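You operate a simulated robot arm through the tools that you are given. There is no shell and no other tool. Be economical: measure what you need, move in short steps, check, and stop when the job is done.

Carry out the task below with a simulated two-armed robot. There is one attempt and no reset: what you move stays moved.

Task
Take the 17 micron film roll with the green core and put it on the top of the grey table. Stack the small carton marked "washers" from the top of the grey bench on top of the small carton marked "bolts". Put the red catch bin on the top of the grey bench away on the shelf beside the return funnel. Set the filler damper lever to at 4. Take the yellow sieve on the top of the conveyor belt and put it away on the top shelf of the supply rack. Take the black seal ring with the largest size on its label from the top of the conveyor belt and leave it on the white plastic sheet. Put the filled teal sack on the top of the wooden bench. The order is free. The filler damper lever goes to its stop.

It is judged by the outcome, as a careful person would: the job done as asked, and still so three seconds after it is handed in. It fails if anything else is knocked over, pushed out of place, dropped, spilled or broken. A push-on lid holds only when it is set on centred and level and pressed home; a screw cap is set on level and turned clockwise until tight. Flat cloth is picked up by pressing the open fingertips on it (5 to 10 N) and closing them slowly along it; thin cloth reads only 2 to 8 mm in the jaws.

Robot
Two 7-joint arms with fingered hands on one trunk, on a base that drives. Base frame: it is fixed to the floor where the robot stands at the start and does not move with it; the origin is under the middle of the robot, x ahead of it, y to its left, z up. Lengths are in m, angles in degrees, forces in N, time in s.
The left shoulder is at the start at [0.021, 0.208, 1.623], the right one opposite. Each reaches about 1.152 m from its shoulder. Places, roughly: black seal ring [-3.5, -1.25, 0.5]; filled teal sack [-4, -2.75, 0.25]; filler damper lever [-4.4, -0.1, 1.1]; red catch bin (20x19x13 cm) [1, -4.6, 0.9]; shelf beside the return funnel [-1.5, 1.6, 0.6]; small carton [1, -5, 1]; top of the grey table [-0.8, -2.4, 0.7]; top of the wooden bench [0.9, -1.7, 0.9]; top shelf of the supply rack [0.9, 0.3, 1.5]; white plastic sheet (29x21x1 cm) [-3.4, -0.5, 0.5]; yellow sieve [-3.5, -0.75, 0.5]. Payload 5 kg a hand.
The TCP of each hand is the grasp point between the finger pads, 0.048 m short of the fingertips. In the tool frame z runs along the fingers and y along their closing line. Largest opening 0.16 m; the body of the gripper starts 0.056 m behind the TCP. The gripper is a hand of 4 fingers: y runs from the thumb to the fingers, the wrist lies at [-0.026, -0.142, -0.252] in the tool frame, and closing takes about 1.5 s.
Orientation is told as [roll, pitch, yaw] about the base's x, y, z axes, in that order, counted from this pose: with the fingers straight down and the wrist toward the robot, the tool's x, y and z point along [0, 1, 0], [1, 0, 0] and [0, 0, -1] of the base frame.

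Tools
- The arms move only by the tool play_rows. It takes "left_deltas", "right_deltas" or both (then of equal length, played together; a hand with none holds still); each is a list of rows, each an object of numbers (a shift or turn left out is 0, a gripper value left out holds the last): "rx", "ry", "rz": the turn, a rotation vector about the base's x, y, z in units of 8 degrees (1.0 is 8 degrees); "x", "y", "z": the shift along the base's x, y, z in units of 30 mm (1.0 is 30 mm); "jaw": the gripper command, from -1 (shut) to 1 (fully open), values between in proportion. In form: [{"rx": .., "ry": .., "rz": .., "x": .., "y": .., "z": .., "jaw": ..}, ...]. A call has 1 to 20 rows; each row shifts and turns the commanded pose from where the row before left it. A call with a number of a shift or a turn outside -1 to 1 is refused whole. Each row takes 0.2 s and may step no farther than 0.05 m and 8.6 degrees from the row before; otherwise, or with a gripper value out of range, the whole call is refused. Where a pose cannot be reached the arm comes as near as it can. A force on the tool above 40 N (or 10 N above the force at the start of the call, whichever is more), or a blocked arm, ends the call early, and 0.2 s more pass. Each finger travels about 0.108 m/s and halts on what it meets, pressing with about 25 N; the grip force reading is that of the motor and also rises with nothing between the fingers. The clock runs only during rows and for 0.2 s after the last one: add rows that do not move to give the fingers time. The reply holds the time, the measured pose of the TCP, the force on the tool along the base axes, the opening and the grip force, in the units named above and with some noise, with the torque about the TCP (base axes, N m) and any sound that the robot's microphone picked up, and new pictures: "views" is both (left out), scene, wrist or none (wrist: the cameras of the hands that moved).
- Cameras (640 x 400 px; columns grow to the right, rows downward): "scene" is now at [0.0958, 0.0165, 1.8113]; the picture's right is [0.17, -0.99, 0.00], its down [-0.58, -0.10, -0.81] and it looks along [0.80, 0.14, -0.58] (base axes); focal length 214 px, centre (320, 200). "left" rides on the left gripper at [-0.087, -0.133, -0.189] in its tool frame; the picture's right is [-0.83, -0.26, 0.49], its down [0.51, -0.71, 0.49] and it looks along [0.22, 0.66, 0.72] (tool axes); focal length 238 px, centre (320, 200). "right" rides on the right gripper at [0.087, -0.133, -0.189] in its tool frame; the picture's right is [-0.83, 0.26, -0.49], its down [-0.51, -0.71, 0.49] and it looks along [-0.22, 0.66, 0.72] (tool axes); focal length 238 px, centre (320, 200). There is no depth. A picture from a camera that has moved, and an enlarged one, comes with that camera's place and axes in the base frame and with its lens.
- slide_trunk(by): slides the trunk up (or, below 0, down) by that many m; the arms and the scene camera ride with it, the base frame stays. It gives what a move gives, with no picture.
- steer(legs): drives the robot by 1 to 6 legs, each [ahead, left, turn to the left] in m, m and degrees, along the robot's own axes; the way and the turn of a leg run together, so that a leg with both is an arc; at most 1.5 m and 180 degrees a leg. The arms and the cameras ride along, it lands a little off, and it stops where it bumps. It gives what a move gives, and a new picture of the scene camera.
- hand_shape(shape, hand): the hand has 4 fingers and takes this shape, open, in about a second: jaw (thumb against the fingers, like two jaws); tri (thumb and two fingers); tip (a fingertip pinch); poke (one finger out to press); point (the index stretched); flat (the hand flat); cup (the hand cupped); fist (a fist). The gripper value then closes the fingers along that shape, each until it touches; the sizes above hold for jaw. It gives what a move gives, with no picture.
- pan_tilt(pan, tilt): turns the head with the scene camera to pan (to the left, within 86 degrees either way) and tilt (down, from -29 to 69), counted from straight ahead of the robot. It gives what a move gives, and a new picture of the scene camera.
- zoom(camera, box): a new picture of the part [left, top, right, bottom] of that camera's present view, enlarged. The clock stands still meanwhile.
- close_job(): hands the job in; it is judged then, once.

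Work in short steps. Places have to be worked out from the pictures, the camera data and where the tool is seen: move nearer, look again, correct. Check each grasp and each placing, and mend what went wrong. You have 196 turns and 260 pictures in all, those below and enlarged ones among them. Open the grippers and draw the arms clear of the work before you hand the job in, unless the task says otherwise.

The tools are called after "Emit:" by a JSON object that holds its "api" and its "payload". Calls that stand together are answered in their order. play_rows: Moves the arms, as the interface text tells. Its arguments: {"type":"object","properties":{"left_deltas":{"type":"array","items":{"type":"object","properties":{"rx":{"type":"number"},"ry":{"type":"number"},"rz":{"type":"number"},"x":{"type":"number"},"y":{"type":"number"},"z":{"type":"number"},"jaw":{"type":"number"}}}},"right_deltas":{"type":"array","items":{"type":"object","properties":{"rx":{"type":"number"},"ry":{"type":"number"},"rz":{"type":"number"},"x":{"type":"number"},"y":{"type":"number"},"z":{"type":"number"},"jaw":{"type":"number"}}}},"views":{"type":"string","enum":["both","scene","wrist","none"]}},"required":[]} The other tools are called the same way: slide_trunk (by) slides the trunk up or down; hand_shape (shape, hand) gives the hand a shape; steer (legs) drives the base; pan_tilt (pan, tilt) turns the head that bears the scene camera; zoom (camera, box) takes an enlarged picture of a part of a camera's view; close_job () hands the job in.

At the start:

```text
time: 0.0
left_ee_pos: [0.6068, 0.5661, 1.7124]
left_tcp_rot: [0.0, 0.0, -0.1]
left_wrist_force: [0.3, -0.1, 0.3]
left_torque: [0.06, -0.01, 0.03]
left_width: 0.1596
left_grip_force: 0.1
left_shape: jaw
right_ee_pos: [0.5016, -0.0806, 1.7064]
right_tcp_rot: [0.0, 0.0, -0.1]
right_wrist_force: [1.0, 0.3, -0.9]
right_torque: [0.01, 0.0, 0.01]
right_width: 0.1596
right_grip_force: 0.1
right_shape: jaw
trunk travel left (down, up): [-0.625, 0.065]
robot x, y, heading: [-0.0022, 0.0021, 0.0]
head pan, tilt: [9.8, 35.7]
```

scene: 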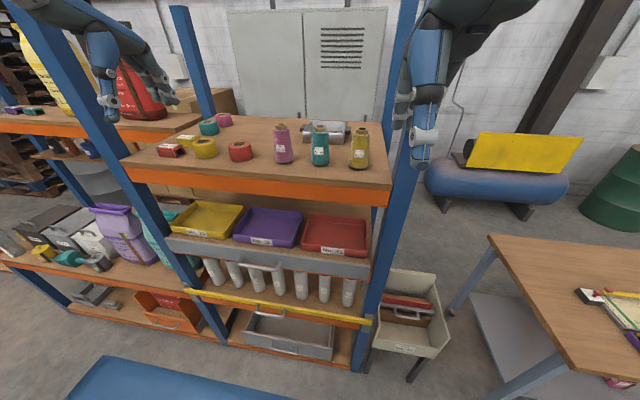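
right: 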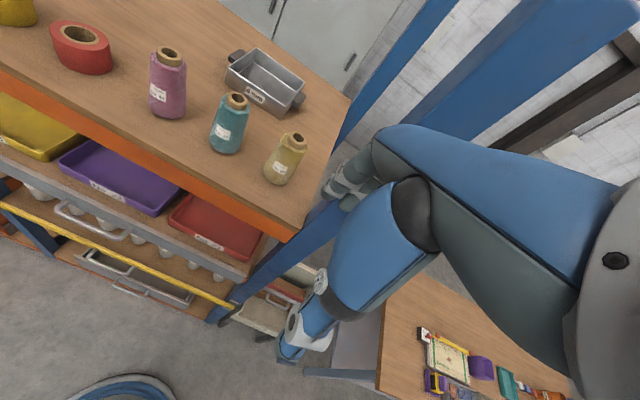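
left: 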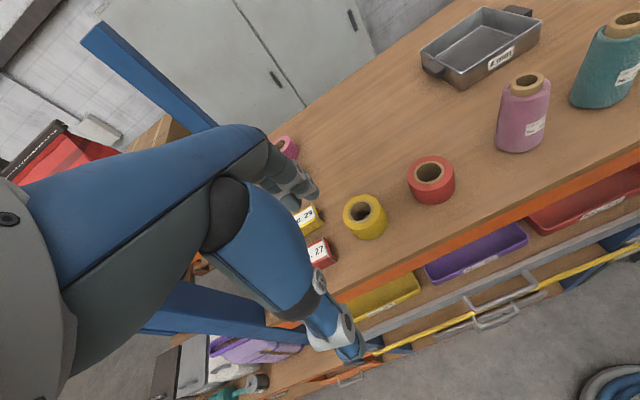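

I start in front of the supply rack. I look around to find the layout before driving.

Emit:
{"api": "pan_tilt", "payload": {"pan": -80, "tilt": 20}}

Emit:
{"api": "pan_tilt", "payload": {"pan": 80, "tilt": 20}}

```text
time: 1.6
left_ee_pos: [0.6076, 0.5665, 1.7111]
left_tcp_rot: [0.0, 0.0, 0.1]
left_wrist_force: [0.4, -0.6, 0.0]
left_torque: [0.01, 0.02, -0.01]
left_width: 0.1594
left_grip_force: 0.1
left_shape: jaw
right_ee_pos: [0.5016, -0.0801, 1.7053]
right_tcp_rot: [0.0, -0.1, 0.0]
right_wrist_force: [-0.1, 0.2, 0.3]
right_torque: [0.0, 0.01, 0.02]
right_width: 0.1592
right_grip_force: 0.1
right_shape: jaw
trunk travel left (down, up): [-0.625, 0.065]
robot x, y, heading: [0.0011, 0.0021, 0.0]
head pan, tilt: [-80.0, 20.0]
camera scene: at [0.0257, -0.0902, 1.8362], right [-0.98, -0.17, 0.0], down [-0.06, 0.34, -0.94], along [0.16, -0.93, -0.34], focal length 214 px, centre (320, 200)
```

scene: 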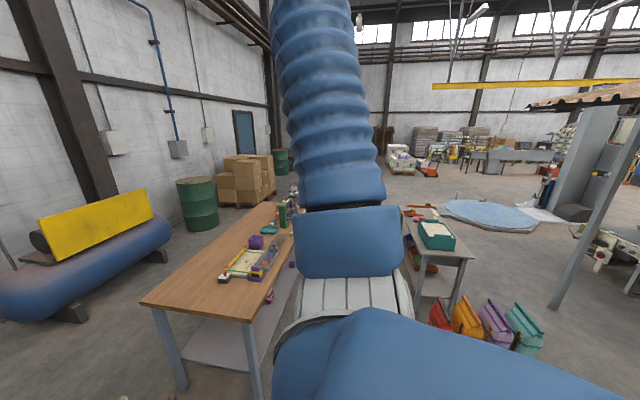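

```text
time: 4.1
left_ee_pos: [0.6068, 0.566, 1.7112]
left_tcp_rot: [0.1, 0.0, 0.0]
left_wrist_force: [-0.3, 0.1, -0.6]
left_torque: [0.03, -0.05, -0.01]
left_width: 0.1596
left_grip_force: 0.0
left_shape: jaw
right_ee_pos: [0.5007, -0.0808, 1.7048]
right_tcp_rot: [0.0, -0.1, 0.0]
right_wrist_force: [0.4, -0.2, 0.0]
right_torque: [0.0, 0.0, 0.03]
right_width: 0.1595
right_grip_force: 0.1
right_shape: jaw
trunk travel left (down, up): [-0.625, 0.065]
robot x, y, heading: [0.0005, -0.0004, -0.0]
head pan, tilt: [80.0, 20.0]
camera scene: at [0.0257, 0.0932, 1.8362], right [0.98, -0.17, 0.0], down [-0.06, -0.34, -0.94], along [0.16, 0.93, -0.34], focal length 214 px, centre (320, 200)
```

scene: 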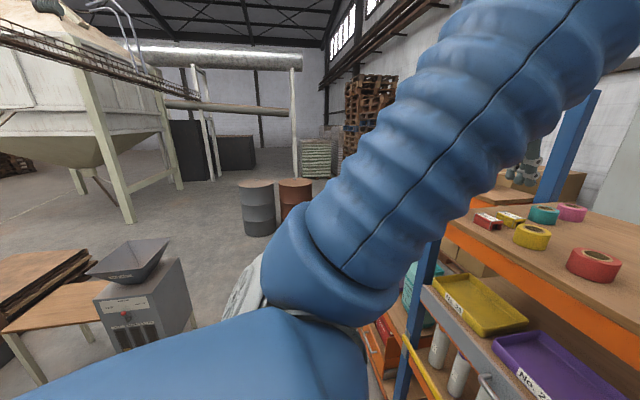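

Back away from the rack and turn right, toward the benches, to look with an unobstructed head.

Emit:
{"api": "steer", "payload": {"legs": [[-0.7, 0, 0], [0, 0, -90]]}}

Emit:
{"api": "pan_tilt", "payload": {"pan": 0, "tilt": 20}}

```text
time: 6.0
left_ee_pos: [0.3722, 0.5743, 1.7059]
left_tcp_rot: [-0.3, 0.2, 2.4]
left_wrist_force: [-1.0, 5.6, -1.5]
left_torque: [-0.61, -0.18, -0.03]
left_width: 0.1596
left_grip_force: 0.0
left_shape: jaw
right_ee_pos: [0.2937, -0.075, 1.7054]
right_tcp_rot: [-0.4, 0.1, 2.8]
right_wrist_force: [0.8, 4.2, -0.6]
right_torque: [-0.47, 0.06, -0.06]
right_width: 0.1599
right_grip_force: 0.1
right_shape: jaw
trunk travel left (down, up): [-0.625, 0.065]
robot x, y, heading: [-0.2114, -0.0267, 3.0]
head pan, tilt: [80.0, 20.0]
stopped in leg 1: the robot was blocked; the commanded pose is now the measured one
camera scene: at [-0.1882, 0.0773, 1.8355], right [0.99, -0.13, 0.0], down [-0.04, -0.35, -0.94], along [0.12, 0.93, -0.35], focal length 214 px, centre (320, 200)
```

scene: 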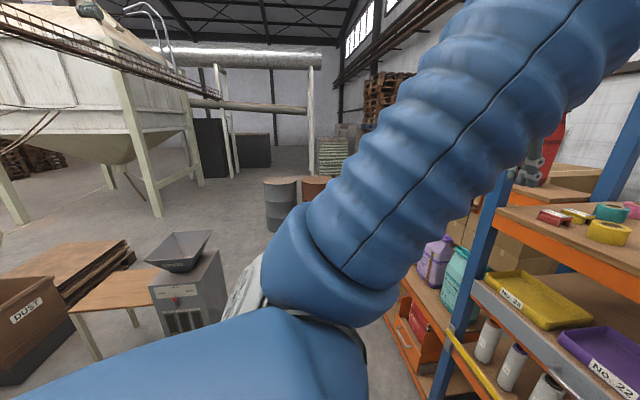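

```text
time: 7.5
left_ee_pos: [0.3694, 0.5596, 1.7112]
left_tcp_rot: [0.1, 0.0, 2.2]
left_wrist_force: [0.3, -0.9, -0.4]
left_torque: [0.1, 0.0, 0.05]
left_width: 0.1598
left_grip_force: 0.1
left_shape: jaw
right_ee_pos: [0.2898, -0.0882, 1.7062]
right_tcp_rot: [-0.1, 0.0, 2.7]
right_wrist_force: [0.4, -0.8, 0.5]
right_torque: [0.09, 0.01, 0.02]
right_width: 0.16
right_grip_force: 0.1
right_shape: jaw
trunk travel left (down, up): [-0.625, 0.065]
robot x, y, heading: [-0.2143, -0.0298, 2.6]
head pan, tilt: [0.0, 20.0]
camera scene: at [-0.111, -0.0241, 1.8362], right [0.05, -1.0, 0.0], down [-0.34, -0.02, -0.94], along [0.94, 0.05, -0.34], focal length 214 px, centre (320, 200)
```

scene: 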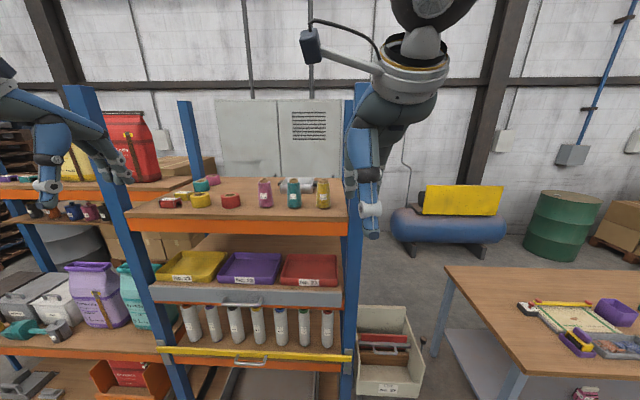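

Something behind blocked me. I turn right in place, now that I am clear of the rack, and look.

Emit:
{"api": "steer", "payload": {"legs": [[0, 0, -90]]}}

```text
time: 10.1
left_ee_pos: [0.6208, -0.0281, 1.7124]
left_tcp_rot: [1.5, 0.4, -42.7]
left_wrist_force: [3.7, 12.2, -3.2]
left_torque: [0.7, 0.1, 0.93]
left_width: 0.1581
left_grip_force: 0.0
left_shape: jaw
right_ee_pos: [0.0919, -0.4348, 1.7066]
right_tcp_rot: [-0.1, 0.1, -44.2]
right_wrist_force: [-1.2, -0.4, 0.3]
right_torque: [0.06, -0.08, 0.01]
right_width: 0.1599
right_grip_force: 0.0
right_shape: jaw
trunk travel left (down, up): [-0.625, 0.065]
robot x, y, heading: [-0.2144, -0.0298, -44.2]
head pan, tilt: [0.0, 20.0]
stopped in leg 1: the force on the tool passed its limit at 115 N (the readings are from after the stop); the commanded pose is now the measured one
camera scene: at [-0.1397, -0.0977, 1.8361], right [-0.69, -0.72, 0.0], down [-0.25, 0.24, -0.94], along [0.68, -0.65, -0.34], focal length 214 px, centre (320, 200)
```

scene: 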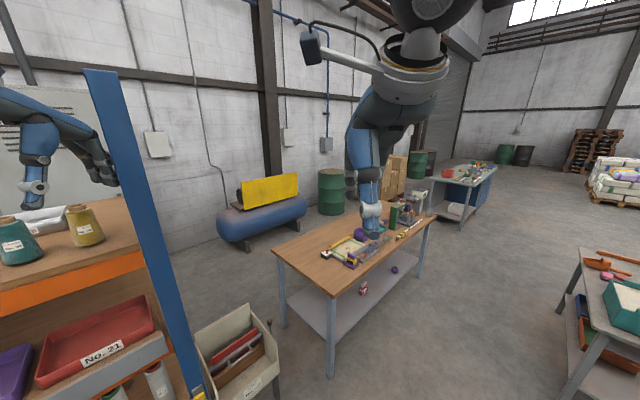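

The left hand touched the rack post. I pull both hands in toward the body before turning further.

Emit:
{"api": "play_rows", "payload": {"left_deltas": [{"x": -0.9, "y": 0.27}, {"x": -0.9, "y": 0.27}, {"x": -0.9, "y": 0.27}, {"x": -0.9, "y": 0.27}, {"x": -0.9, "y": 0.27}, {"x": -0.9, "y": 0.27}, {"x": -0.9, "y": 0.27}, {"x": -0.9, "y": 0.27}, {"x": -0.9, "y": 0.27}, {"x": -0.9, "y": 0.27}, {}], "right_deltas": [{"x": -0.9, "y": -0.4}, {"x": -0.9, "y": -0.4}, {"x": -0.9, "y": -0.4}, {"x": -0.9, "y": -0.4}, {"x": -0.9, "y": -0.4}, {"x": -0.9, "y": -0.4}, {"x": -0.9, "y": -0.4}, {"x": -0.9, "y": -0.4}, {"x": -0.9, "y": -0.4}, {"x": -0.9, "y": -0.4}, {}], "views": "scene"}}

```text
time: 10.6
left_ee_pos: [0.5979, -0.0209, 1.7092]
left_tcp_rot: [1.7, 0.4, -42.1]
left_wrist_force: [35.8, 4.1, -11.1]
left_torque: [0.95, 0.1, 3.11]
left_width: 0.1598
left_grip_force: 0.1
left_shape: jaw
right_ee_pos: [0.0598, -0.4578, 1.7031]
right_tcp_rot: [-0.2, 0.3, -44.4]
right_wrist_force: [-0.7, -2.5, -0.6]
right_torque: [0.19, -0.11, 0.05]
right_width: 0.16
right_grip_force: 0.0
right_shape: jaw
trunk travel left (down, up): [-0.625, 0.065]
robot x, y, heading: [-0.2121, -0.0288, -44.1]
head pan, tilt: [0.0, 20.0]
stopped in row 2 (left hand): the force on the tool passed its limit at 51 N (the readings are from after the stop); the commanded pose is now the measured one
camera scene: at [-0.1316, -0.1025, 1.8356], right [-0.69, -0.72, 0.0], down [-0.25, 0.24, -0.94], along [0.67, -0.65, -0.35], focal length 214 px, centre (320, 200)
```

scene: 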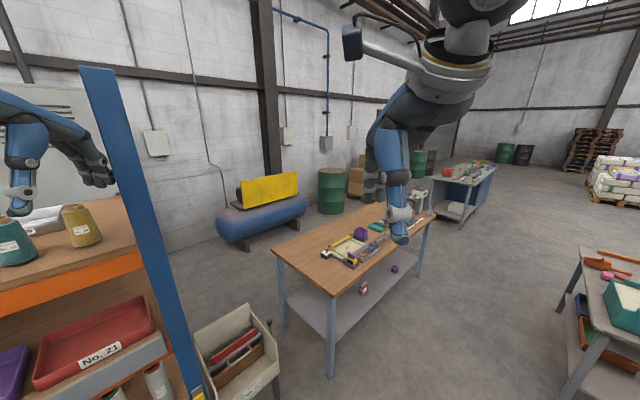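

The left fingers are hooked behind the post. I turn back left a little, then retract.

Emit:
{"api": "steer", "payload": {"legs": [[0, 0, 22]]}}

Emit:
{"api": "play_rows", "payload": {"left_deltas": [{"x": -1, "y": 0.1}, {"x": -1, "y": 0.1}, {"x": -1, "y": 0.1}, {"x": -1, "y": 0.1}, {"x": -1, "y": 0.1}, {"x": -1, "y": 0.1}, {"x": -1, "y": 0.1}, {"x": -1, "y": 0.1}, {"x": -1, "y": 0.1}, {"x": -1, "y": 0.1}, {}], "right_deltas": [{"x": -0.5, "y": -0.9}, {"x": -0.5, "y": -0.9}, {"x": -0.5, "y": -0.9}, {"x": -0.5, "y": -0.9}, {"x": -0.5, "y": -0.9}, {"x": -0.5, "y": -0.9}, {"x": -0.5, "y": -0.9}, {"x": -0.5, "y": -0.9}, {"x": -0.5}, {"x": -0.5}, {}], "views": "scene"}}

```text
time: 12.2
left_ee_pos: [0.5242, 0.2827, 1.7143]
left_tcp_rot: [1.6, 0.1, -20.3]
left_wrist_force: [-0.6, 0.2, 0.6]
left_torque: [0.0, -0.08, 0.01]
left_width: 0.1598
left_grip_force: 0.0
left_shape: jaw
right_ee_pos: [0.1924, -0.3213, 1.7065]
right_tcp_rot: [0.1, 0.0, -22.1]
right_wrist_force: [-1.3, 0.2, 0.5]
right_torque: [-0.02, -0.06, -0.04]
right_width: 0.1599
right_grip_force: 0.1
right_shape: jaw
trunk travel left (down, up): [-0.625, 0.065]
robot x, y, heading: [-0.2129, -0.0293, -21.7]
head pan, tilt: [0.0, 20.0]
camera scene: at [-0.1191, -0.0654, 1.8363], right [-0.37, -0.93, 0.0], down [-0.32, 0.13, -0.94], along [0.87, -0.35, -0.34], focal length 214 px, centre (320, 200)
```

scene: 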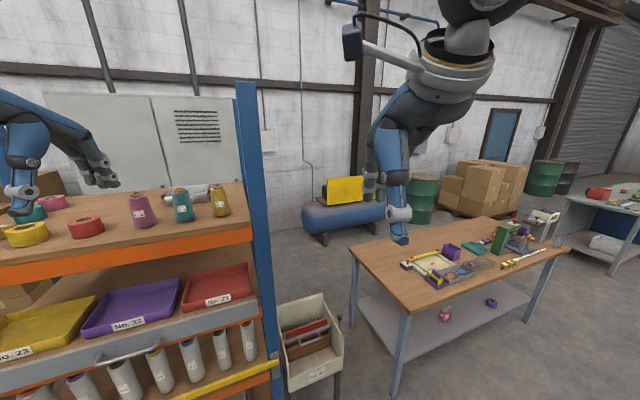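

```text
time: 14.6
left_ee_pos: [0.2547, 0.3523, 1.6893]
left_tcp_rot: [-1.4, 1.4, -19.2]
left_wrist_force: [2.3, -0.8, -0.9]
left_torque: [0.11, 0.28, -0.08]
left_width: 0.1602
left_grip_force: 0.1
left_shape: jaw
left hand out of reach, approached as far as the arm can: row 7, 8, 9, 10
right_ee_pos: [0.0489, -0.5415, 1.7033]
right_tcp_rot: [-0.1, 0.4, -22.0]
right_wrist_force: [2.3, -1.0, 0.8]
right_torque: [0.09, 0.27, 0.07]
right_width: 0.1599
right_grip_force: 0.2
right_shape: jaw
trunk travel left (down, up): [-0.625, 0.065]
robot x, y, heading: [-0.2146, -0.03, -21.7]
head pan, tilt: [0.0, 20.0]
camera scene: at [-0.111, -0.0681, 1.8358], right [-0.37, -0.93, 0.0], down [-0.32, 0.13, -0.94], along [0.87, -0.35, -0.35], focal length 214 px, centre (320, 200)
```

scene: 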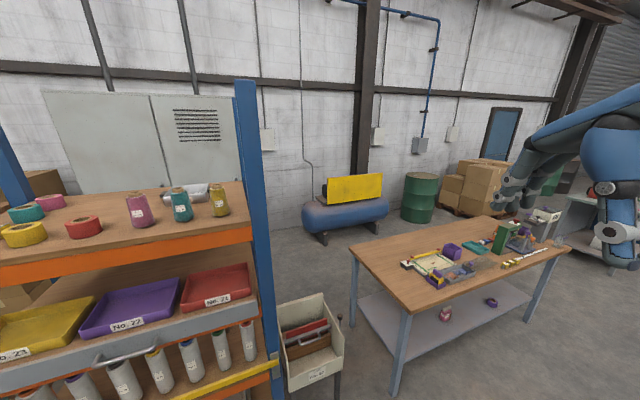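

The white cylinders under the trays may be the film rolls; zoom.

Emit:
{"api": "zoom", "payload": {"camera": "scene", "box": [50, 300, 290, 400]}}

Emit:
{"api": "steer", "payload": {"legs": [[0, 0, -100]]}}

```text
2.67 times, centred on (170, 350) of scene
camera zoom: at [-0.111, -0.0681, 1.8358], right [-0.37, -0.93, 0.0], down [-0.32, 0.13, -0.94], along [0.87, -0.35, -0.35], focal length 572 px, centre (720, -200)
```

zoom: 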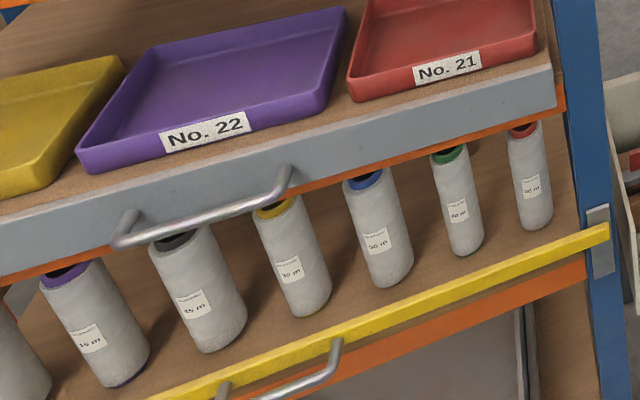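

```text
time: 19.3
left_ee_pos: [0.0646, -0.5588, 1.6908]
left_tcp_rot: [-1.5, 1.2, -121.4]
left_wrist_force: [-0.8, 0.0, 0.2]
left_torque: [0.0, -0.02, 0.02]
left_width: 0.16
left_grip_force: 0.0
left_shape: jaw
right_ee_pos: [-0.7649, -0.171, 1.7068]
right_tcp_rot: [-0.1, 0.1, -124.1]
right_wrist_force: [0.5, 0.0, -0.2]
right_torque: [0.0, 0.0, 0.0]
right_width: 0.1595
right_grip_force: 0.0
right_shape: jaw
trunk travel left (down, up): [-0.625, 0.065]
robot x, y, heading: [-0.2139, -0.0251, -124.0]
head pan, tilt: [0.0, 20.0]
camera scene: at [-0.2714, -0.1128, 1.8362], right [-0.83, 0.56, 0.0], down [0.19, 0.28, -0.94], along [-0.52, -0.78, -0.34], focal length 214 px, centre (320, 200)
```

scene: 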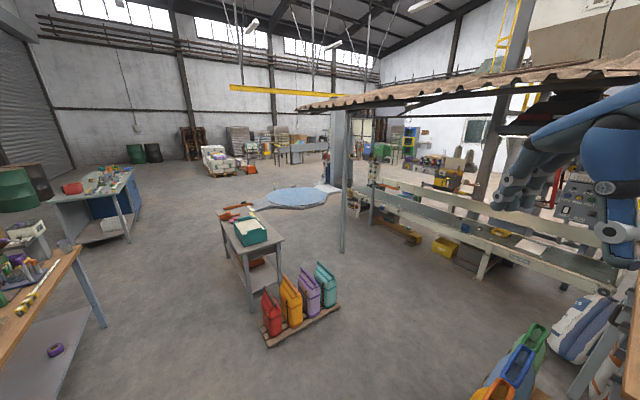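

Emit:
{"api": "steer", "payload": {"legs": [[0, 0, -56]]}}

Emit:
{"api": "steer", "payload": {"legs": [[0, 0, -60]]}}

```text
time: 22.2
left_ee_pos: [-0.4997, -0.5532, 1.6901]
left_tcp_rot: [-1.5, 1.2, -177.6]
left_wrist_force: [-0.2, 0.4, 0.2]
left_torque: [-0.01, 0.01, -0.01]
left_width: 0.16
left_grip_force: 0.1
left_shape: jaw
right_ee_pos: [-0.6367, 0.3519, 1.7081]
right_tcp_rot: [0.0, 0.0, 179.6]
right_wrist_force: [-1.1, 0.6, 0.5]
right_torque: [0.04, -0.02, 0.04]
right_width: 0.16
right_grip_force: 0.0
right_shape: jaw
trunk travel left (down, up): [-0.625, 0.065]
robot x, y, heading: [-0.212, -0.0232, 179.9]
head pan, tilt: [0.0, 20.0]
camera scene: at [-0.3172, -0.0265, 1.8362], right [0.0, 1.0, 0.0], down [0.34, 0.0, -0.94], along [-0.94, 0.0, -0.34], focal length 214 px, centre (320, 200)
```

scene: 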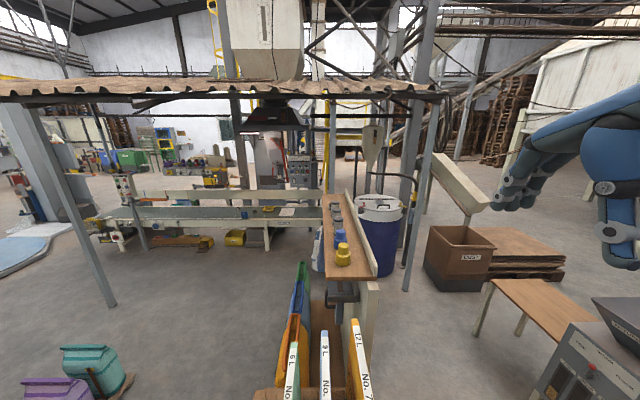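

```text
time: 25.3
left_ee_pos: [-0.811, -0.0373, 1.6901]
left_tcp_rot: [-1.5, 1.2, 122.0]
left_wrist_force: [-0.2, -0.6, 0.3]
left_torque: [0.0, -0.03, 0.03]
left_width: 0.1599
left_grip_force: 0.1
left_shape: jaw
right_ee_pos: [-0.0927, 0.5301, 1.7066]
right_tcp_rot: [-0.1, 0.1, 119.4]
right_wrist_force: [-0.2, 0.3, 0.3]
right_torque: [0.03, 0.01, 0.01]
right_width: 0.1598
right_grip_force: 0.0
right_shape: jaw
trunk travel left (down, up): [-0.625, 0.065]
robot x, y, heading: [-0.2139, -0.0286, 119.2]
head pan, tilt: [0.0, 20.0]
camera scene: at [-0.2647, 0.0633, 1.8362], right [0.87, 0.49, 0.0], down [0.17, -0.3, -0.94], along [-0.46, 0.82, -0.34], focal length 214 px, centre (320, 200)
```

scene: 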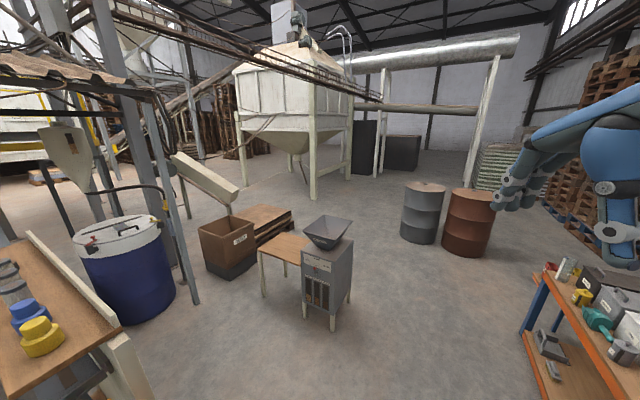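

Layout known: bench behind me, funnel and shelf at the left rear, conveyor under the roof. First the film roll: face the rack again, lower the trunk and look.

Emit:
{"api": "steer", "payload": {"legs": [[0, 0, -119]]}}

Emit:
{"api": "slide_trunk", "payload": {"by": -0.5}}

Emit:
{"api": "pan_tilt", "payload": {"pan": 0, "tilt": 30}}

```text
time: 30.6
left_ee_pos: [0.0612, 0.5051, 1.6907]
left_tcp_rot: [-1.5, 1.2, 4.1]
left_wrist_force: [-0.4, 0.0, 0.1]
left_torque: [-0.01, 0.0, 0.04]
left_width: 0.1601
left_grip_force: 0.1
left_shape: jaw
right_ee_pos: [0.2245, -0.3956, 1.7081]
right_tcp_rot: [-0.1, 0.1, 1.3]
right_wrist_force: [-0.4, -0.7, -0.3]
right_torque: [0.0, -0.01, -0.03]
right_width: 0.1598
right_grip_force: 0.0
right_shape: jaw
trunk travel left (down, up): [-0.625, 0.065]
robot x, y, heading: [-0.2097, -0.0291, 1.0]
head pan, tilt: [0.0, 20.0]
camera scene: at [-0.1101, -0.0241, 1.8362], right [0.03, -1.0, 0.0], down [-0.34, -0.01, -0.94], along [0.94, 0.02, -0.34], focal length 214 px, centre (320, 200)
```

scene: 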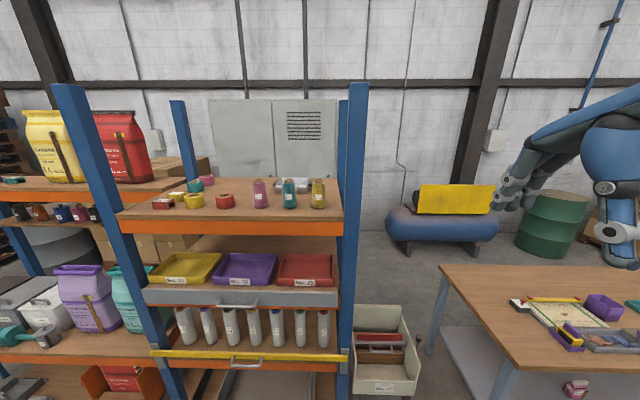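

```text
refused: -0.5 is not a number from -0.4 to 0.4
```

```text
time: 31.3
left_ee_pos: [0.0604, 0.5059, 1.6908]
left_tcp_rot: [-1.5, 1.1, 4.2]
left_wrist_force: [-1.1, -1.2, 0.2]
left_torque: [-0.01, -0.01, -0.01]
left_width: 0.16
left_grip_force: 0.1
left_shape: jaw
right_ee_pos: [0.2226, -0.3964, 1.7088]
right_tcp_rot: [-0.2, 0.2, 1.3]
right_wrist_force: [-0.7, -0.2, 0.5]
right_torque: [0.0, 0.0, -0.02]
right_width: 0.1601
right_grip_force: 0.0
right_shape: jaw
trunk travel left (down, up): [-0.625, 0.065]
robot x, y, heading: [-0.2088, -0.0282, 1.4]
head pan, tilt: [0.0, 30.0]
camera scene: at [-0.1129, -0.0245, 1.8202], right [0.03, -1.0, 0.0], down [-0.5, -0.01, -0.87], along [0.87, 0.02, -0.5], focal length 214 px, centre (320, 200)
```

scene: 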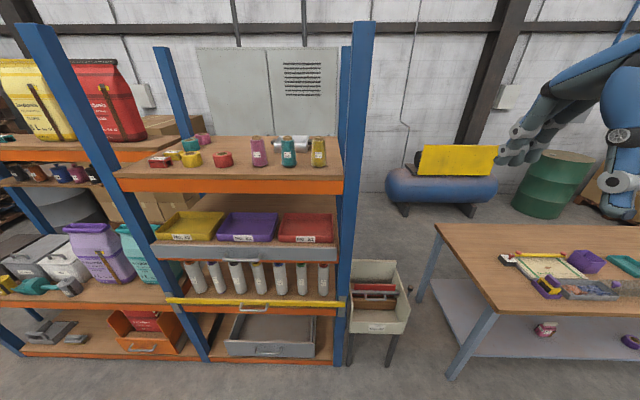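

Emit:
{"api": "slide_trunk", "payload": {"by": -0.4}}

Emit:
{"api": "steer", "payload": {"legs": [[0.12, 0, -1.4]]}}

Emit:
{"api": "zoom", "payload": {"camera": "scene", "box": [160, 200, 400, 350]}}

```text
time: 35.1
left_ee_pos: [0.0604, 0.5066, 1.2905]
left_tcp_rot: [-1.6, 1.2, 4.1]
left_wrist_force: [0.4, 0.6, 0.3]
left_torque: [0.04, 0.01, -0.02]
left_width: 0.16
left_grip_force: 0.1
left_shape: jaw
right_ee_pos: [0.2239, -0.396, 1.3067]
right_tcp_rot: [-0.1, 0.0, 1.3]
right_wrist_force: [0.3, 0.3, 0.7]
right_torque: [0.03, -0.05, 0.01]
right_width: 0.1601
right_grip_force: 0.1
right_shape: jaw
trunk travel left (down, up): [-0.225, 0.465]
robot x, y, heading: [-0.2137, -0.0301, 1.6]
head pan, tilt: [0.0, 30.0]
```

```text
time: 36.4
left_ee_pos: [0.1946, 0.4999, 1.2905]
left_tcp_rot: [-1.5, 1.2, 2.5]
left_wrist_force: [1.5, 0.4, 0.9]
left_torque: [-0.03, 0.15, -0.02]
left_width: 0.16
left_grip_force: 0.1
left_shape: jaw
right_ee_pos: [0.3343, -0.4063, 1.3062]
right_tcp_rot: [-0.2, 0.2, -0.2]
right_wrist_force: [1.3, 0.5, -0.9]
right_torque: [0.0, 0.13, 0.02]
right_width: 0.1599
right_grip_force: 0.1
right_shape: jaw
trunk travel left (down, up): [-0.225, 0.465]
robot x, y, heading: [-0.0922, -0.0264, -0.1]
head pan, tilt: [0.0, 30.0]
camera scene: at [0.0076, -0.0254, 1.42], right [0.0, -1.0, 0.0], down [-0.5, 0.0, -0.87], along [0.87, 0.0, -0.5], focal length 214 px, centre (320, 200)
```

scene: 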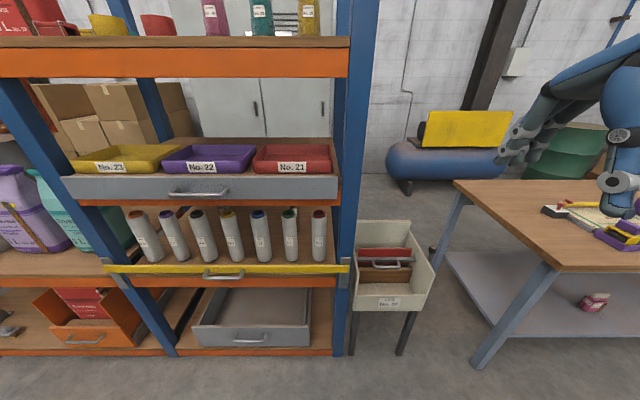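

```text
2.67 times, centred on (280, 275) of scene
camera zoom: at [0.0076, -0.0254, 1.42], right [0.0, -1.0, 0.0], down [-0.5, 0.0, -0.87], along [0.87, 0.0, -0.5], focal length 572 px, centre (427, 0)
```

zoom: 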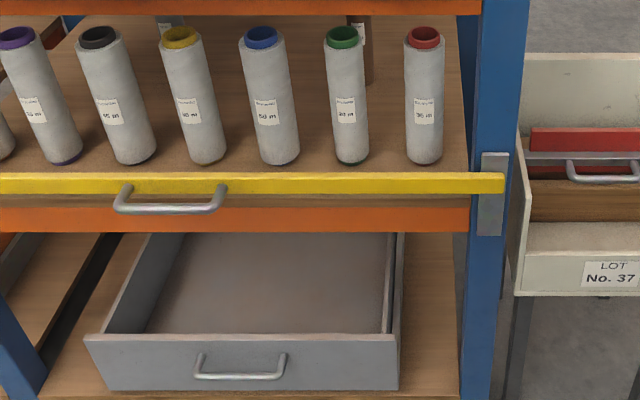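

The rolls stand on a shelf at z≈0.70, x≈0.71, with a yellow bar (top ≈0.79) in front; the green core is second from the right at y≈0.10. I turn the right hand so the fingers point forward with a horizontal closing line, in front of the shelf.

Emit:
{"api": "play_rows", "payload": {"right_deltas": [{"rx": -0.577, "ry": -0.577, "rz": 0.577, "x": 0.147, "y": 0.57, "z": -0.68, "jaw": 0.3}, {"rx": -0.577, "ry": -0.577, "rz": 0.577, "x": 0.147, "y": 0.57, "z": -0.68}, {"rx": -0.577, "ry": -0.577, "rz": 0.577, "x": 0.147, "y": 0.57, "z": -0.68}, {"rx": -0.577, "ry": -0.577, "rz": 0.577, "x": 0.147, "y": 0.57, "z": -0.68}, {"rx": -0.577, "ry": -0.577, "rz": 0.577, "x": 0.147, "y": 0.57, "z": -0.68}, {"rx": -0.577, "ry": -0.577, "rz": 0.577, "x": 0.147, "y": 0.57, "z": -0.68}, {"rx": -0.577, "ry": -0.577, "rz": 0.577, "x": 0.147, "y": 0.57, "z": -0.68}, {"rx": -0.577, "ry": -0.577, "rz": 0.577, "x": 0.147, "y": 0.57, "z": -0.68}, {"rx": -0.577, "ry": -0.577, "rz": 0.577, "x": 0.147, "y": 0.57, "z": -0.68}, {"rx": -0.577, "ry": -0.577, "rz": 0.577, "x": 0.147, "y": 0.57, "z": -0.68}, {"rx": -0.577, "ry": -0.577, "rz": 0.577, "x": 0.147, "y": 0.57, "z": -0.68}, {"rx": -0.577, "ry": -0.577, "rz": 0.577, "x": 0.147, "y": 0.57, "z": -0.68}, {"rx": -0.577, "ry": -0.577, "rz": 0.577, "x": 0.147, "y": 0.57, "z": -0.68}, {"rx": -0.577, "ry": -0.577, "rz": 0.577, "x": 0.147, "y": 0.57, "z": -0.68}, {"rx": -0.577, "ry": -0.577, "rz": 0.577, "x": 0.147, "y": 0.57, "z": -0.68}, {}]}}

```text
time: 40.0
left_ee_pos: [0.1945, 0.4986, 1.2914]
left_tcp_rot: [-1.5, 1.2, 2.5]
left_wrist_force: [0.1, -0.5, 1.4]
left_torque: [0.09, -0.06, 0.01]
left_width: 0.1599
left_grip_force: 0.1
left_shape: jaw
right_ee_pos: [0.4901, -0.118, 1.4626]
right_tcp_rot: [-121.2, -0.4, 90.1]
right_wrist_force: [-0.4, -0.2, -0.9]
right_torque: [-0.04, -0.1, 0.02]
right_width: 0.1042
right_grip_force: 0.1
right_shape: jaw
right hand out of reach, approached as far as the arm can: row 4, 5, 6, 7, 8, 9, 10, 11, 12, 13
trunk travel left (down, up): [-0.225, 0.465]
robot x, y, heading: [-0.093, -0.0278, -0.0]
head pan, tilt: [0.0, 30.0]
stopped in row 16 (right hand): the arm was blocked; the commanded pose is now the measured one
camera scene: at [0.0064, -0.0262, 1.4203], right [0.0, -1.0, 0.0], down [-0.5, 0.0, -0.87], along [0.87, 0.0, -0.5], focal length 214 px, centre (320, 200)
camera right: at [0.3739, -0.2491, 1.2884], right [-0.85, 0.26, 0.46], down [0.16, -0.71, 0.68], along [0.51, 0.65, 0.56], focal length 238 px, centre (320, 200)
```

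scene: 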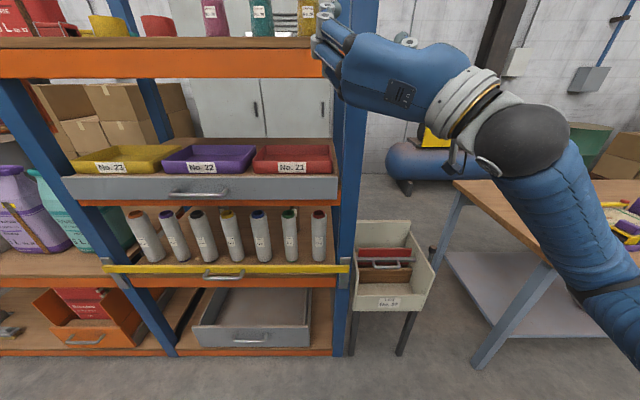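
right: 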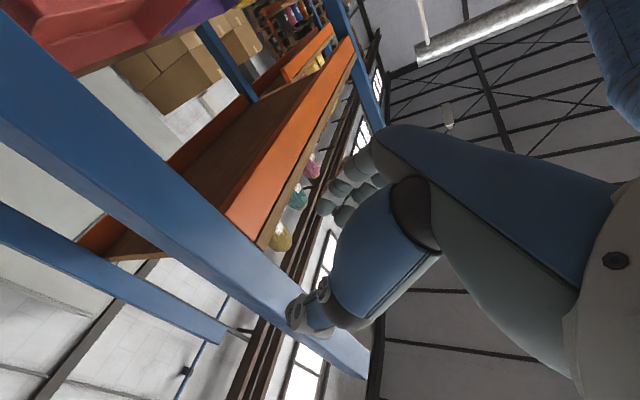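

Too close to the body for that pose. I back away as far as possible and bring the hand down to roll height, fingers level.

Emit:
{"api": "steer", "payload": {"legs": [[-0.1, 0, 0]]}}

Emit:
{"api": "play_rows", "payload": {"right_deltas": [{"x": 0.18, "y": 0.4, "z": -1, "ry": 0.25}, {"x": 0.18, "y": 0.4, "z": -1, "ry": 0.25}, {"x": 0.18, "y": 0.4, "z": -1, "ry": 0.25}, {"x": 0.18, "y": 0.4, "z": -1, "ry": 0.25}, {"x": 0.18, "y": 0.4, "z": -1, "ry": 0.25}, {"x": 0.18, "y": 0.4, "z": -1, "ry": 0.25}, {"x": 0.18, "y": 0.4, "z": -1, "ry": 0.25}, {"x": 0.18, "y": 0.4, "z": -1, "ry": 0.25}, {"x": 0.18, "y": 0.4, "z": -1, "ry": 0.25}, {"x": 0.18, "y": 0.4, "z": -1, "ry": 0.25}, {"x": 0.18, "y": 0.4, "z": -1, "ry": 0.25}, {"x": 0.18, "y": 0.4, "z": -1, "ry": 0.25}, {"x": 0.18, "y": 0.4, "z": -1, "ry": 0.25}, {"x": 0.18, "y": 0.4, "z": -1, "ry": 0.25}, {"x": 0.18, "y": 0.4, "z": -1, "ry": 0.25}, {"x": 0.18, "y": 0.4, "z": -1, "ry": 0.15}, {"x": 0.18, "y": 0.4, "z": -0.8}, {}]}}

```text
time: 41.1
left_ee_pos: [0.0883, 0.4998, 1.2913]
left_tcp_rot: [-1.5, 1.1, 2.8]
left_wrist_force: [-1.8, 0.5, 0.4]
left_torque: [0.0, -0.13, 0.04]
left_width: 0.16
left_grip_force: 0.0
left_shape: jaw
right_ee_pos: [0.3871, -0.1143, 1.4602]
right_tcp_rot: [-121.1, -0.3, 90.0]
right_wrist_force: [-1.3, 0.2, 0.9]
right_torque: [0.02, 0.13, -0.01]
right_width: 0.1043
right_grip_force: 0.1
right_shape: jaw
trunk travel left (down, up): [-0.225, 0.465]
robot x, y, heading: [-0.1953, -0.0276, 0.3]
head pan, tilt: [0.0, 30.0]
camera scene: at [-0.0972, -0.0251, 1.4203], right [0.0, -1.0, 0.0], down [-0.5, 0.0, -0.87], along [0.87, 0.0, -0.5], focal length 214 px, centre (320, 200)
```

scene: 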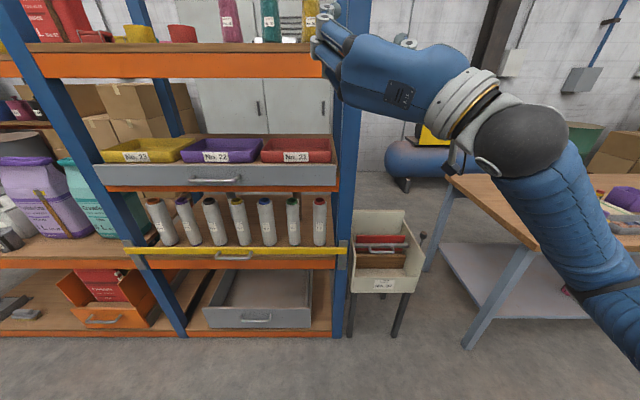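

```text
time: 44.9
left_ee_pos: [0.0899, 0.4994, 1.2909]
left_tcp_rot: [-1.5, 1.2, 2.7]
left_wrist_force: [0.9, 0.8, -0.7]
left_torque: [-0.04, 0.0, -0.03]
left_width: 0.1601
left_grip_force: 0.0
left_shape: jaw
right_ee_pos: [0.4142, -0.0531, 1.1935]
right_tcp_rot: [-89.7, -0.3, 90.4]
right_wrist_force: [0.1, 0.1, -0.2]
right_torque: [0.04, 0.01, 0.02]
right_width: 0.1042
right_grip_force: 0.1
right_shape: jaw
right hand out of reach, approached as far as the arm can: row 2, 3, 4, 5, 6, 7, 8, 9, 10, 11, 12, 13, 14, 15, 16, 17
trunk travel left (down, up): [-0.225, 0.465]
robot x, y, heading: [-0.1965, -0.0285, 0.1]
head pan, tilt: [0.0, 30.0]
camera scene: at [-0.0956, -0.025, 1.4202], right [0.0, -1.0, 0.0], down [-0.5, 0.0, -0.87], along [0.87, 0.0, -0.5], focal length 214 px, centre (320, 200)
camera right: at [0.2264, -0.1853, 1.1076], right [-0.48, 0.25, 0.84], down [0.5, -0.71, 0.5], along [0.72, 0.66, 0.22], focal length 238 px, centre (320, 200)
```

scene: 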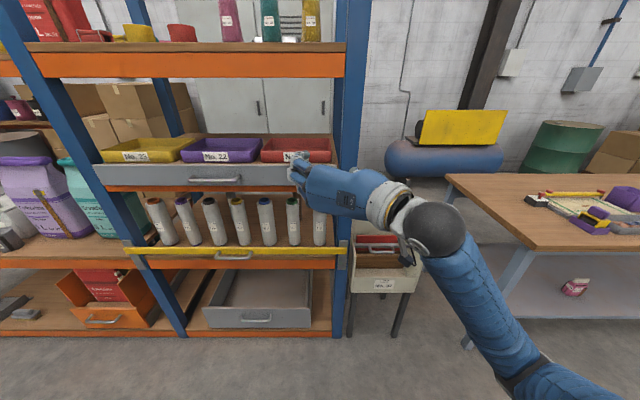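
right: 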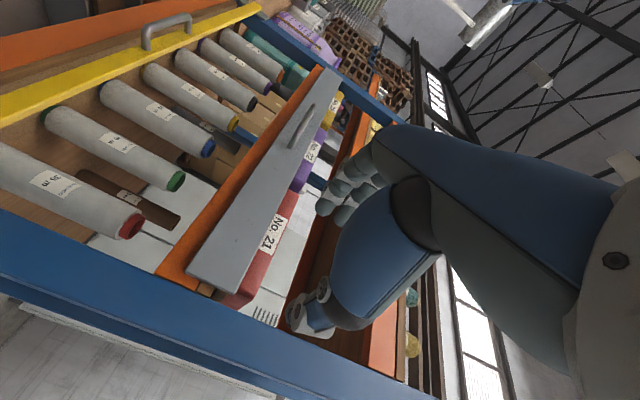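

Orientation is right; the trunk must go lower to bring the hand to roll height.

Emit:
{"api": "slide_trunk", "payload": {"by": -0.22}}

Emit:
{"api": "play_rows", "payload": {"right_deltas": [{"x": 0.4}, {"x": 0.4}, {"x": 0.4}]}}

```text
time: 47.2
left_ee_pos: [0.0894, 0.5004, 1.0698]
left_tcp_rot: [-1.4, 1.2, 2.8]
left_wrist_force: [-0.1, 0.4, 0.1]
left_torque: [-0.01, -0.01, 0.0]
left_width: 0.1602
left_grip_force: 0.1
left_shape: jaw
right_ee_pos: [0.4138, -0.0528, 0.9737]
right_tcp_rot: [-89.9, -0.4, 90.4]
right_wrist_force: [-0.4, 0.2, -0.2]
right_torque: [-0.01, 0.01, 0.03]
right_width: 0.1041
right_grip_force: 0.0
right_shape: jaw
trunk travel left (down, up): [-0.005, 0.685]
robot x, y, heading: [-0.1981, -0.0269, 0.1]
head pan, tilt: [0.0, 30.0]
```

```text
time: 48.0
left_ee_pos: [0.0907, 0.4986, 1.0716]
left_tcp_rot: [-1.5, 1.2, 2.7]
left_wrist_force: [-0.1, -0.8, 0.4]
left_torque: [0.01, 0.0, 0.02]
left_width: 0.1599
left_grip_force: 0.0
left_shape: jaw
right_ee_pos: [0.4519, -0.0524, 0.9736]
right_tcp_rot: [-89.7, -0.3, 90.3]
right_wrist_force: [0.8, -0.1, -0.7]
right_torque: [-0.02, 0.0, -0.05]
right_width: 0.1043
right_grip_force: 0.0
right_shape: jaw
trunk travel left (down, up): [-0.005, 0.685]
robot x, y, heading: [-0.1923, -0.0302, 0.3]
head pan, tilt: [0.0, 30.0]
camera scene: at [-0.0956, -0.0252, 1.2001], right [0.0, -1.0, 0.0], down [-0.5, 0.0, -0.87], along [0.87, 0.0, -0.5], focal length 214 px, centre (320, 200)
camera right: at [0.2628, -0.1856, 0.887], right [-0.48, 0.25, 0.84], down [0.5, -0.71, 0.5], along [0.72, 0.66, 0.22], focal length 238 px, centre (320, 200)
```

scene: 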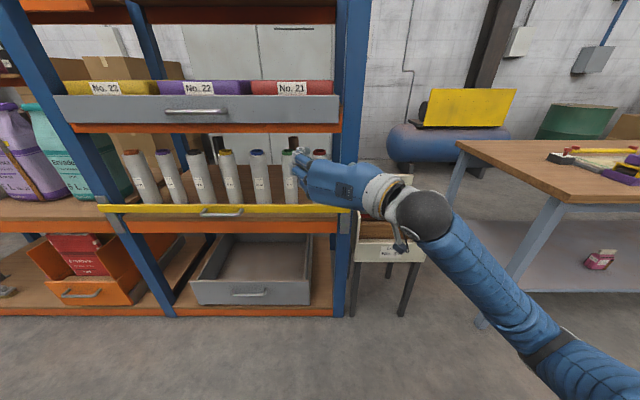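
right: 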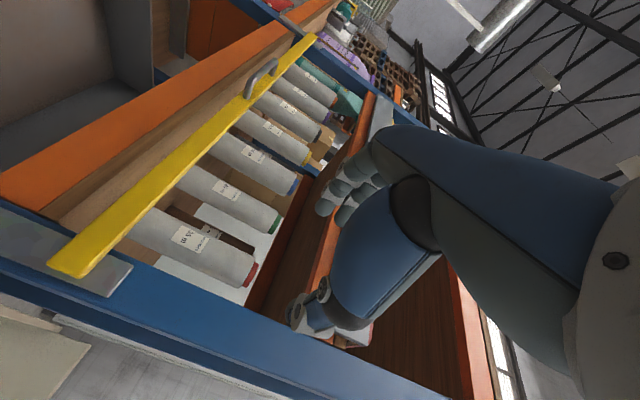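

Emit:
{"api": "zoom", "payload": {"camera": "scene", "box": [220, 130, 350, 230]}}

Emit:
{"api": "zoom", "payload": {"camera": "right", "box": [100, 90, 340, 290]}}

```text
4.00 times, centred on (285, 180) of scene
camera zoom: at [-0.0956, -0.0252, 1.2001], right [0.0, -1.0, 0.0], down [-0.5, 0.0, -0.87], along [0.87, 0.0, -0.5], focal length 858 px, centre (460, 280)
```

zoom: 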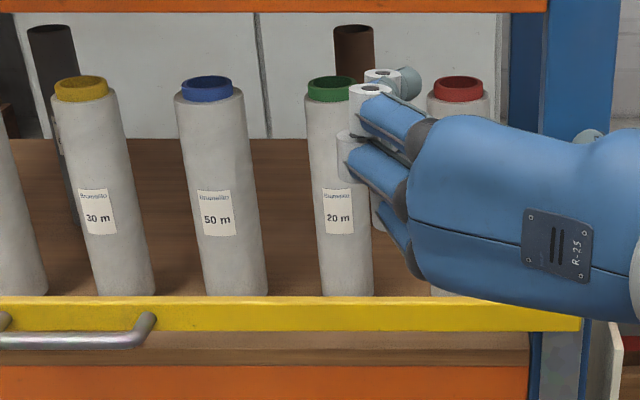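

```text
2.00 times, centred on (220, 190) of right
camera zoom: at [0.2628, -0.1856, 0.887], right [-0.48, 0.25, 0.84], down [0.5, -0.71, 0.5], along [0.72, 0.66, 0.22], focal length 477 px, centre (520, 220)
```

zoom: 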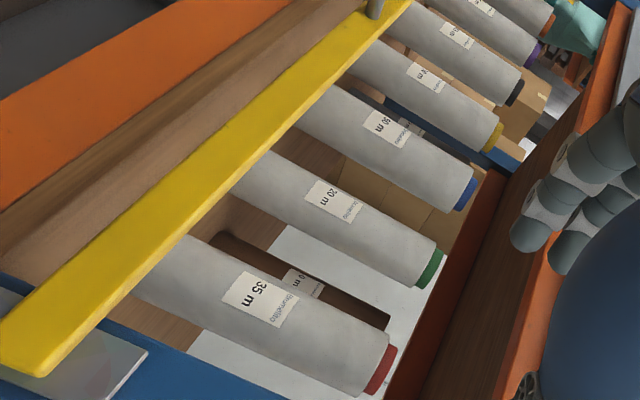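

The label's first line is unreadable; zoom harder.

Emit:
{"api": "zoom", "payload": {"camera": "right", "box": [244, 170, 292, 205]}}

Emit:
{"api": "zoom", "payload": {"camera": "scene", "box": [296, 172, 314, 192]}}

```text
11.43 times, centred on (268, 188) of right
camera zoom: at [0.2628, -0.1856, 0.887], right [-0.48, 0.25, 0.84], down [0.5, -0.71, 0.5], along [0.72, 0.66, 0.22], focal length 2724 px, centre (914, 343)
```

zoom: 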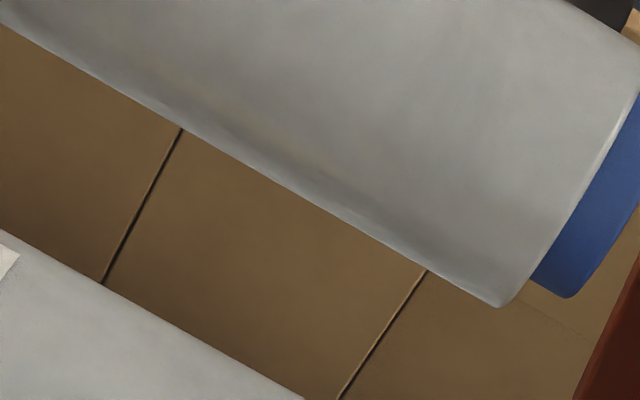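

```text
16.00 times, centred on (305, 182) of scene
camera zoom: at [-0.0956, -0.0252, 1.2001], right [0.0, -1.0, 0.0], down [-0.5, 0.0, -0.87], along [0.87, 0.0, -0.5], focal length 3432 px, centre (560, 488)
```

zoom: 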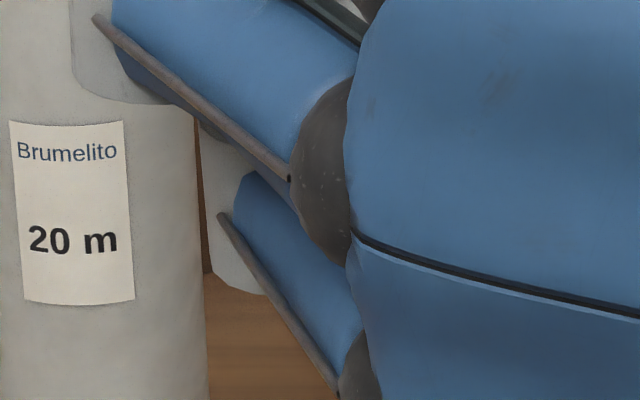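

These are "Brumelito" fabric rolls by the metre, not 17-micron film; the film roll must be elsewhere. I leave them and drive toward the grey bench, looking around on the way.

Emit:
{"api": "slide_trunk", "payload": {"by": 0.4}}

Emit:
{"api": "steer", "payload": {"legs": [[0, 0, -90], [0, 0.22, 0], [1.0, 0, 0]]}}

Emit:
{"api": "pan_tilt", "payload": {"pan": 0, "tilt": 15}}

```text
time: 51.9
left_ee_pos: [0.0898, 0.5004, 1.4692]
left_tcp_rot: [-1.5, 1.2, 2.7]
left_wrist_force: [0.1, -0.1, 0.0]
left_torque: [-0.03, 0.0, 0.03]
left_width: 0.1602
left_grip_force: 0.2
left_shape: jaw
right_ee_pos: [0.4512, -0.0521, 1.3736]
right_tcp_rot: [-89.7, -0.4, 90.3]
right_wrist_force: [0.6, -0.1, -0.3]
right_torque: [0.01, -0.04, 0.01]
right_width: 0.1041
right_grip_force: 0.0
right_shape: jaw
trunk travel left (down, up): [-0.405, 0.285]
robot x, y, heading: [-0.1969, -0.0286, 0.3]
head pan, tilt: [0.0, 30.0]
```

```text
time: 62.1
left_ee_pos: [0.5445, -1.2936, 1.4694]
left_tcp_rot: [-1.5, 1.2, -87.1]
left_wrist_force: [-0.5, -0.1, -0.7]
left_torque: [0.03, 0.01, 0.0]
left_width: 0.1601
left_grip_force: 0.0
left_shape: jaw
right_ee_pos: [-0.0075, -1.6566, 1.3736]
right_tcp_rot: [-89.6, -0.3, 0.4]
right_wrist_force: [0.3, 0.1, -0.5]
right_torque: [-0.04, 0.01, 0.01]
right_width: 0.1039
right_grip_force: 0.1
right_shape: jaw
trunk travel left (down, up): [-0.405, 0.285]
robot x, y, heading: [0.0176, -1.0049, -89.8]
head pan, tilt: [0.0, 30.0]
camera scene: at [0.0165, -1.1097, 1.6001], right [-1.0, 0.0, 0.0], down [0.0, 0.5, -0.87], along [0.0, -0.87, -0.5], focal length 214 px, centre (320, 200)
```

scene: 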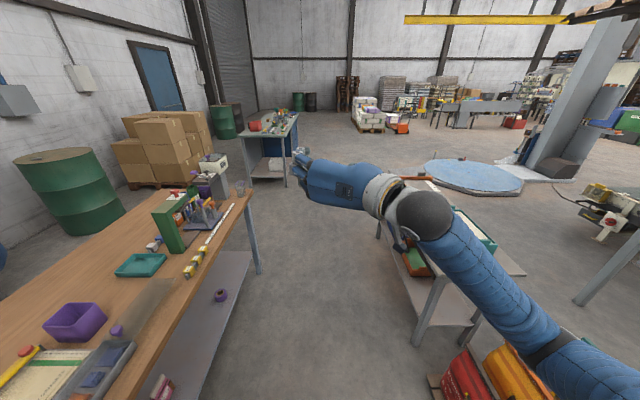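

```text
time: 62.9
left_ee_pos: [0.5453, -1.2929, 1.47]
left_tcp_rot: [-1.5, 1.2, -87.1]
left_wrist_force: [0.6, 0.1, 0.1]
left_torque: [-0.05, -0.02, -0.01]
left_width: 0.1601
left_grip_force: 0.1
left_shape: jaw
right_ee_pos: [-0.0082, -1.6555, 1.373]
right_tcp_rot: [-89.7, -0.4, 0.3]
right_wrist_force: [0.1, 0.9, -0.1]
right_torque: [-0.01, 0.01, 0.0]
right_width: 0.104
right_grip_force: 0.0
right_shape: jaw
trunk travel left (down, up): [-0.405, 0.285]
robot x, y, heading: [0.0171, -1.0082, -90.0]
head pan, tilt: [0.0, 15.0]
camera scene: at [0.0165, -1.1121, 1.6243], right [-1.0, 0.0, 0.0], down [0.0, 0.26, -0.97], along [0.0, -0.97, -0.26], focal length 214 px, centre (320, 200)
```

scene: 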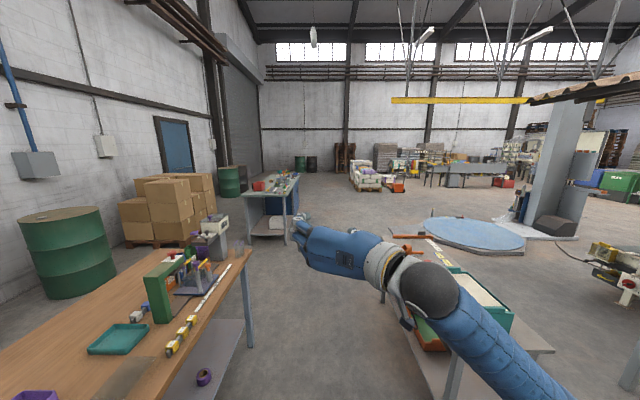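

The blue disc with the mast is a stretch wrapper; the film rolls are probably there. Drive on, between the tables.

Emit:
{"api": "steer", "payload": {"legs": [[1.5, 0, 0], [0.9, 0.0, 0]]}}

Emit:
{"api": "zoom", "payload": {"camera": "scene", "box": [180, 120, 340, 220]}}

```text
time: 74.6
left_ee_pos: [0.5888, -3.6731, 1.471]
left_tcp_rot: [-1.5, 1.3, -86.0]
left_wrist_force: [-0.3, -0.7, -0.7]
left_torque: [0.06, -0.01, 0.03]
left_width: 0.16
left_grip_force: 0.1
left_shape: jaw
right_ee_pos: [0.0423, -4.0453, 1.3732]
right_tcp_rot: [-89.8, -0.3, 1.4]
right_wrist_force: [-0.2, -0.2, -0.6]
right_torque: [0.0, -0.02, 0.0]
right_width: 0.1038
right_grip_force: 0.0
right_shape: jaw
trunk travel left (down, up): [-0.405, 0.285]
robot x, y, heading: [0.0524, -3.3973, -88.9]
head pan, tilt: [0.0, 15.0]
camera scene: at [0.0569, -3.5007, 1.6243], right [-1.0, -0.02, 0.0], down [-0.01, 0.26, -0.97], along [0.02, -0.97, -0.26], focal length 214 px, centre (320, 200)
```

scene: 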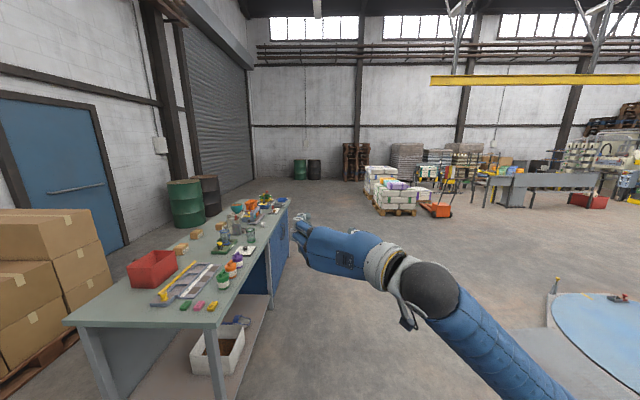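

```text
4.00 times, centred on (260, 170) of scene
camera zoom: at [0.0569, -3.5007, 1.6243], right [-1.0, -0.02, 0.0], down [-0.01, 0.26, -0.97], along [0.02, -0.97, -0.26], focal length 858 px, centre (560, 320)
```

zoom: 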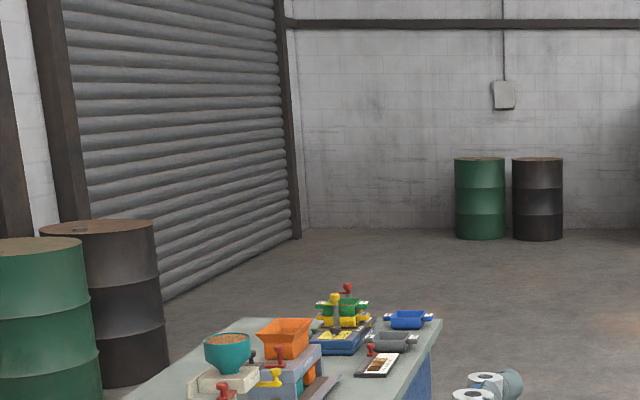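

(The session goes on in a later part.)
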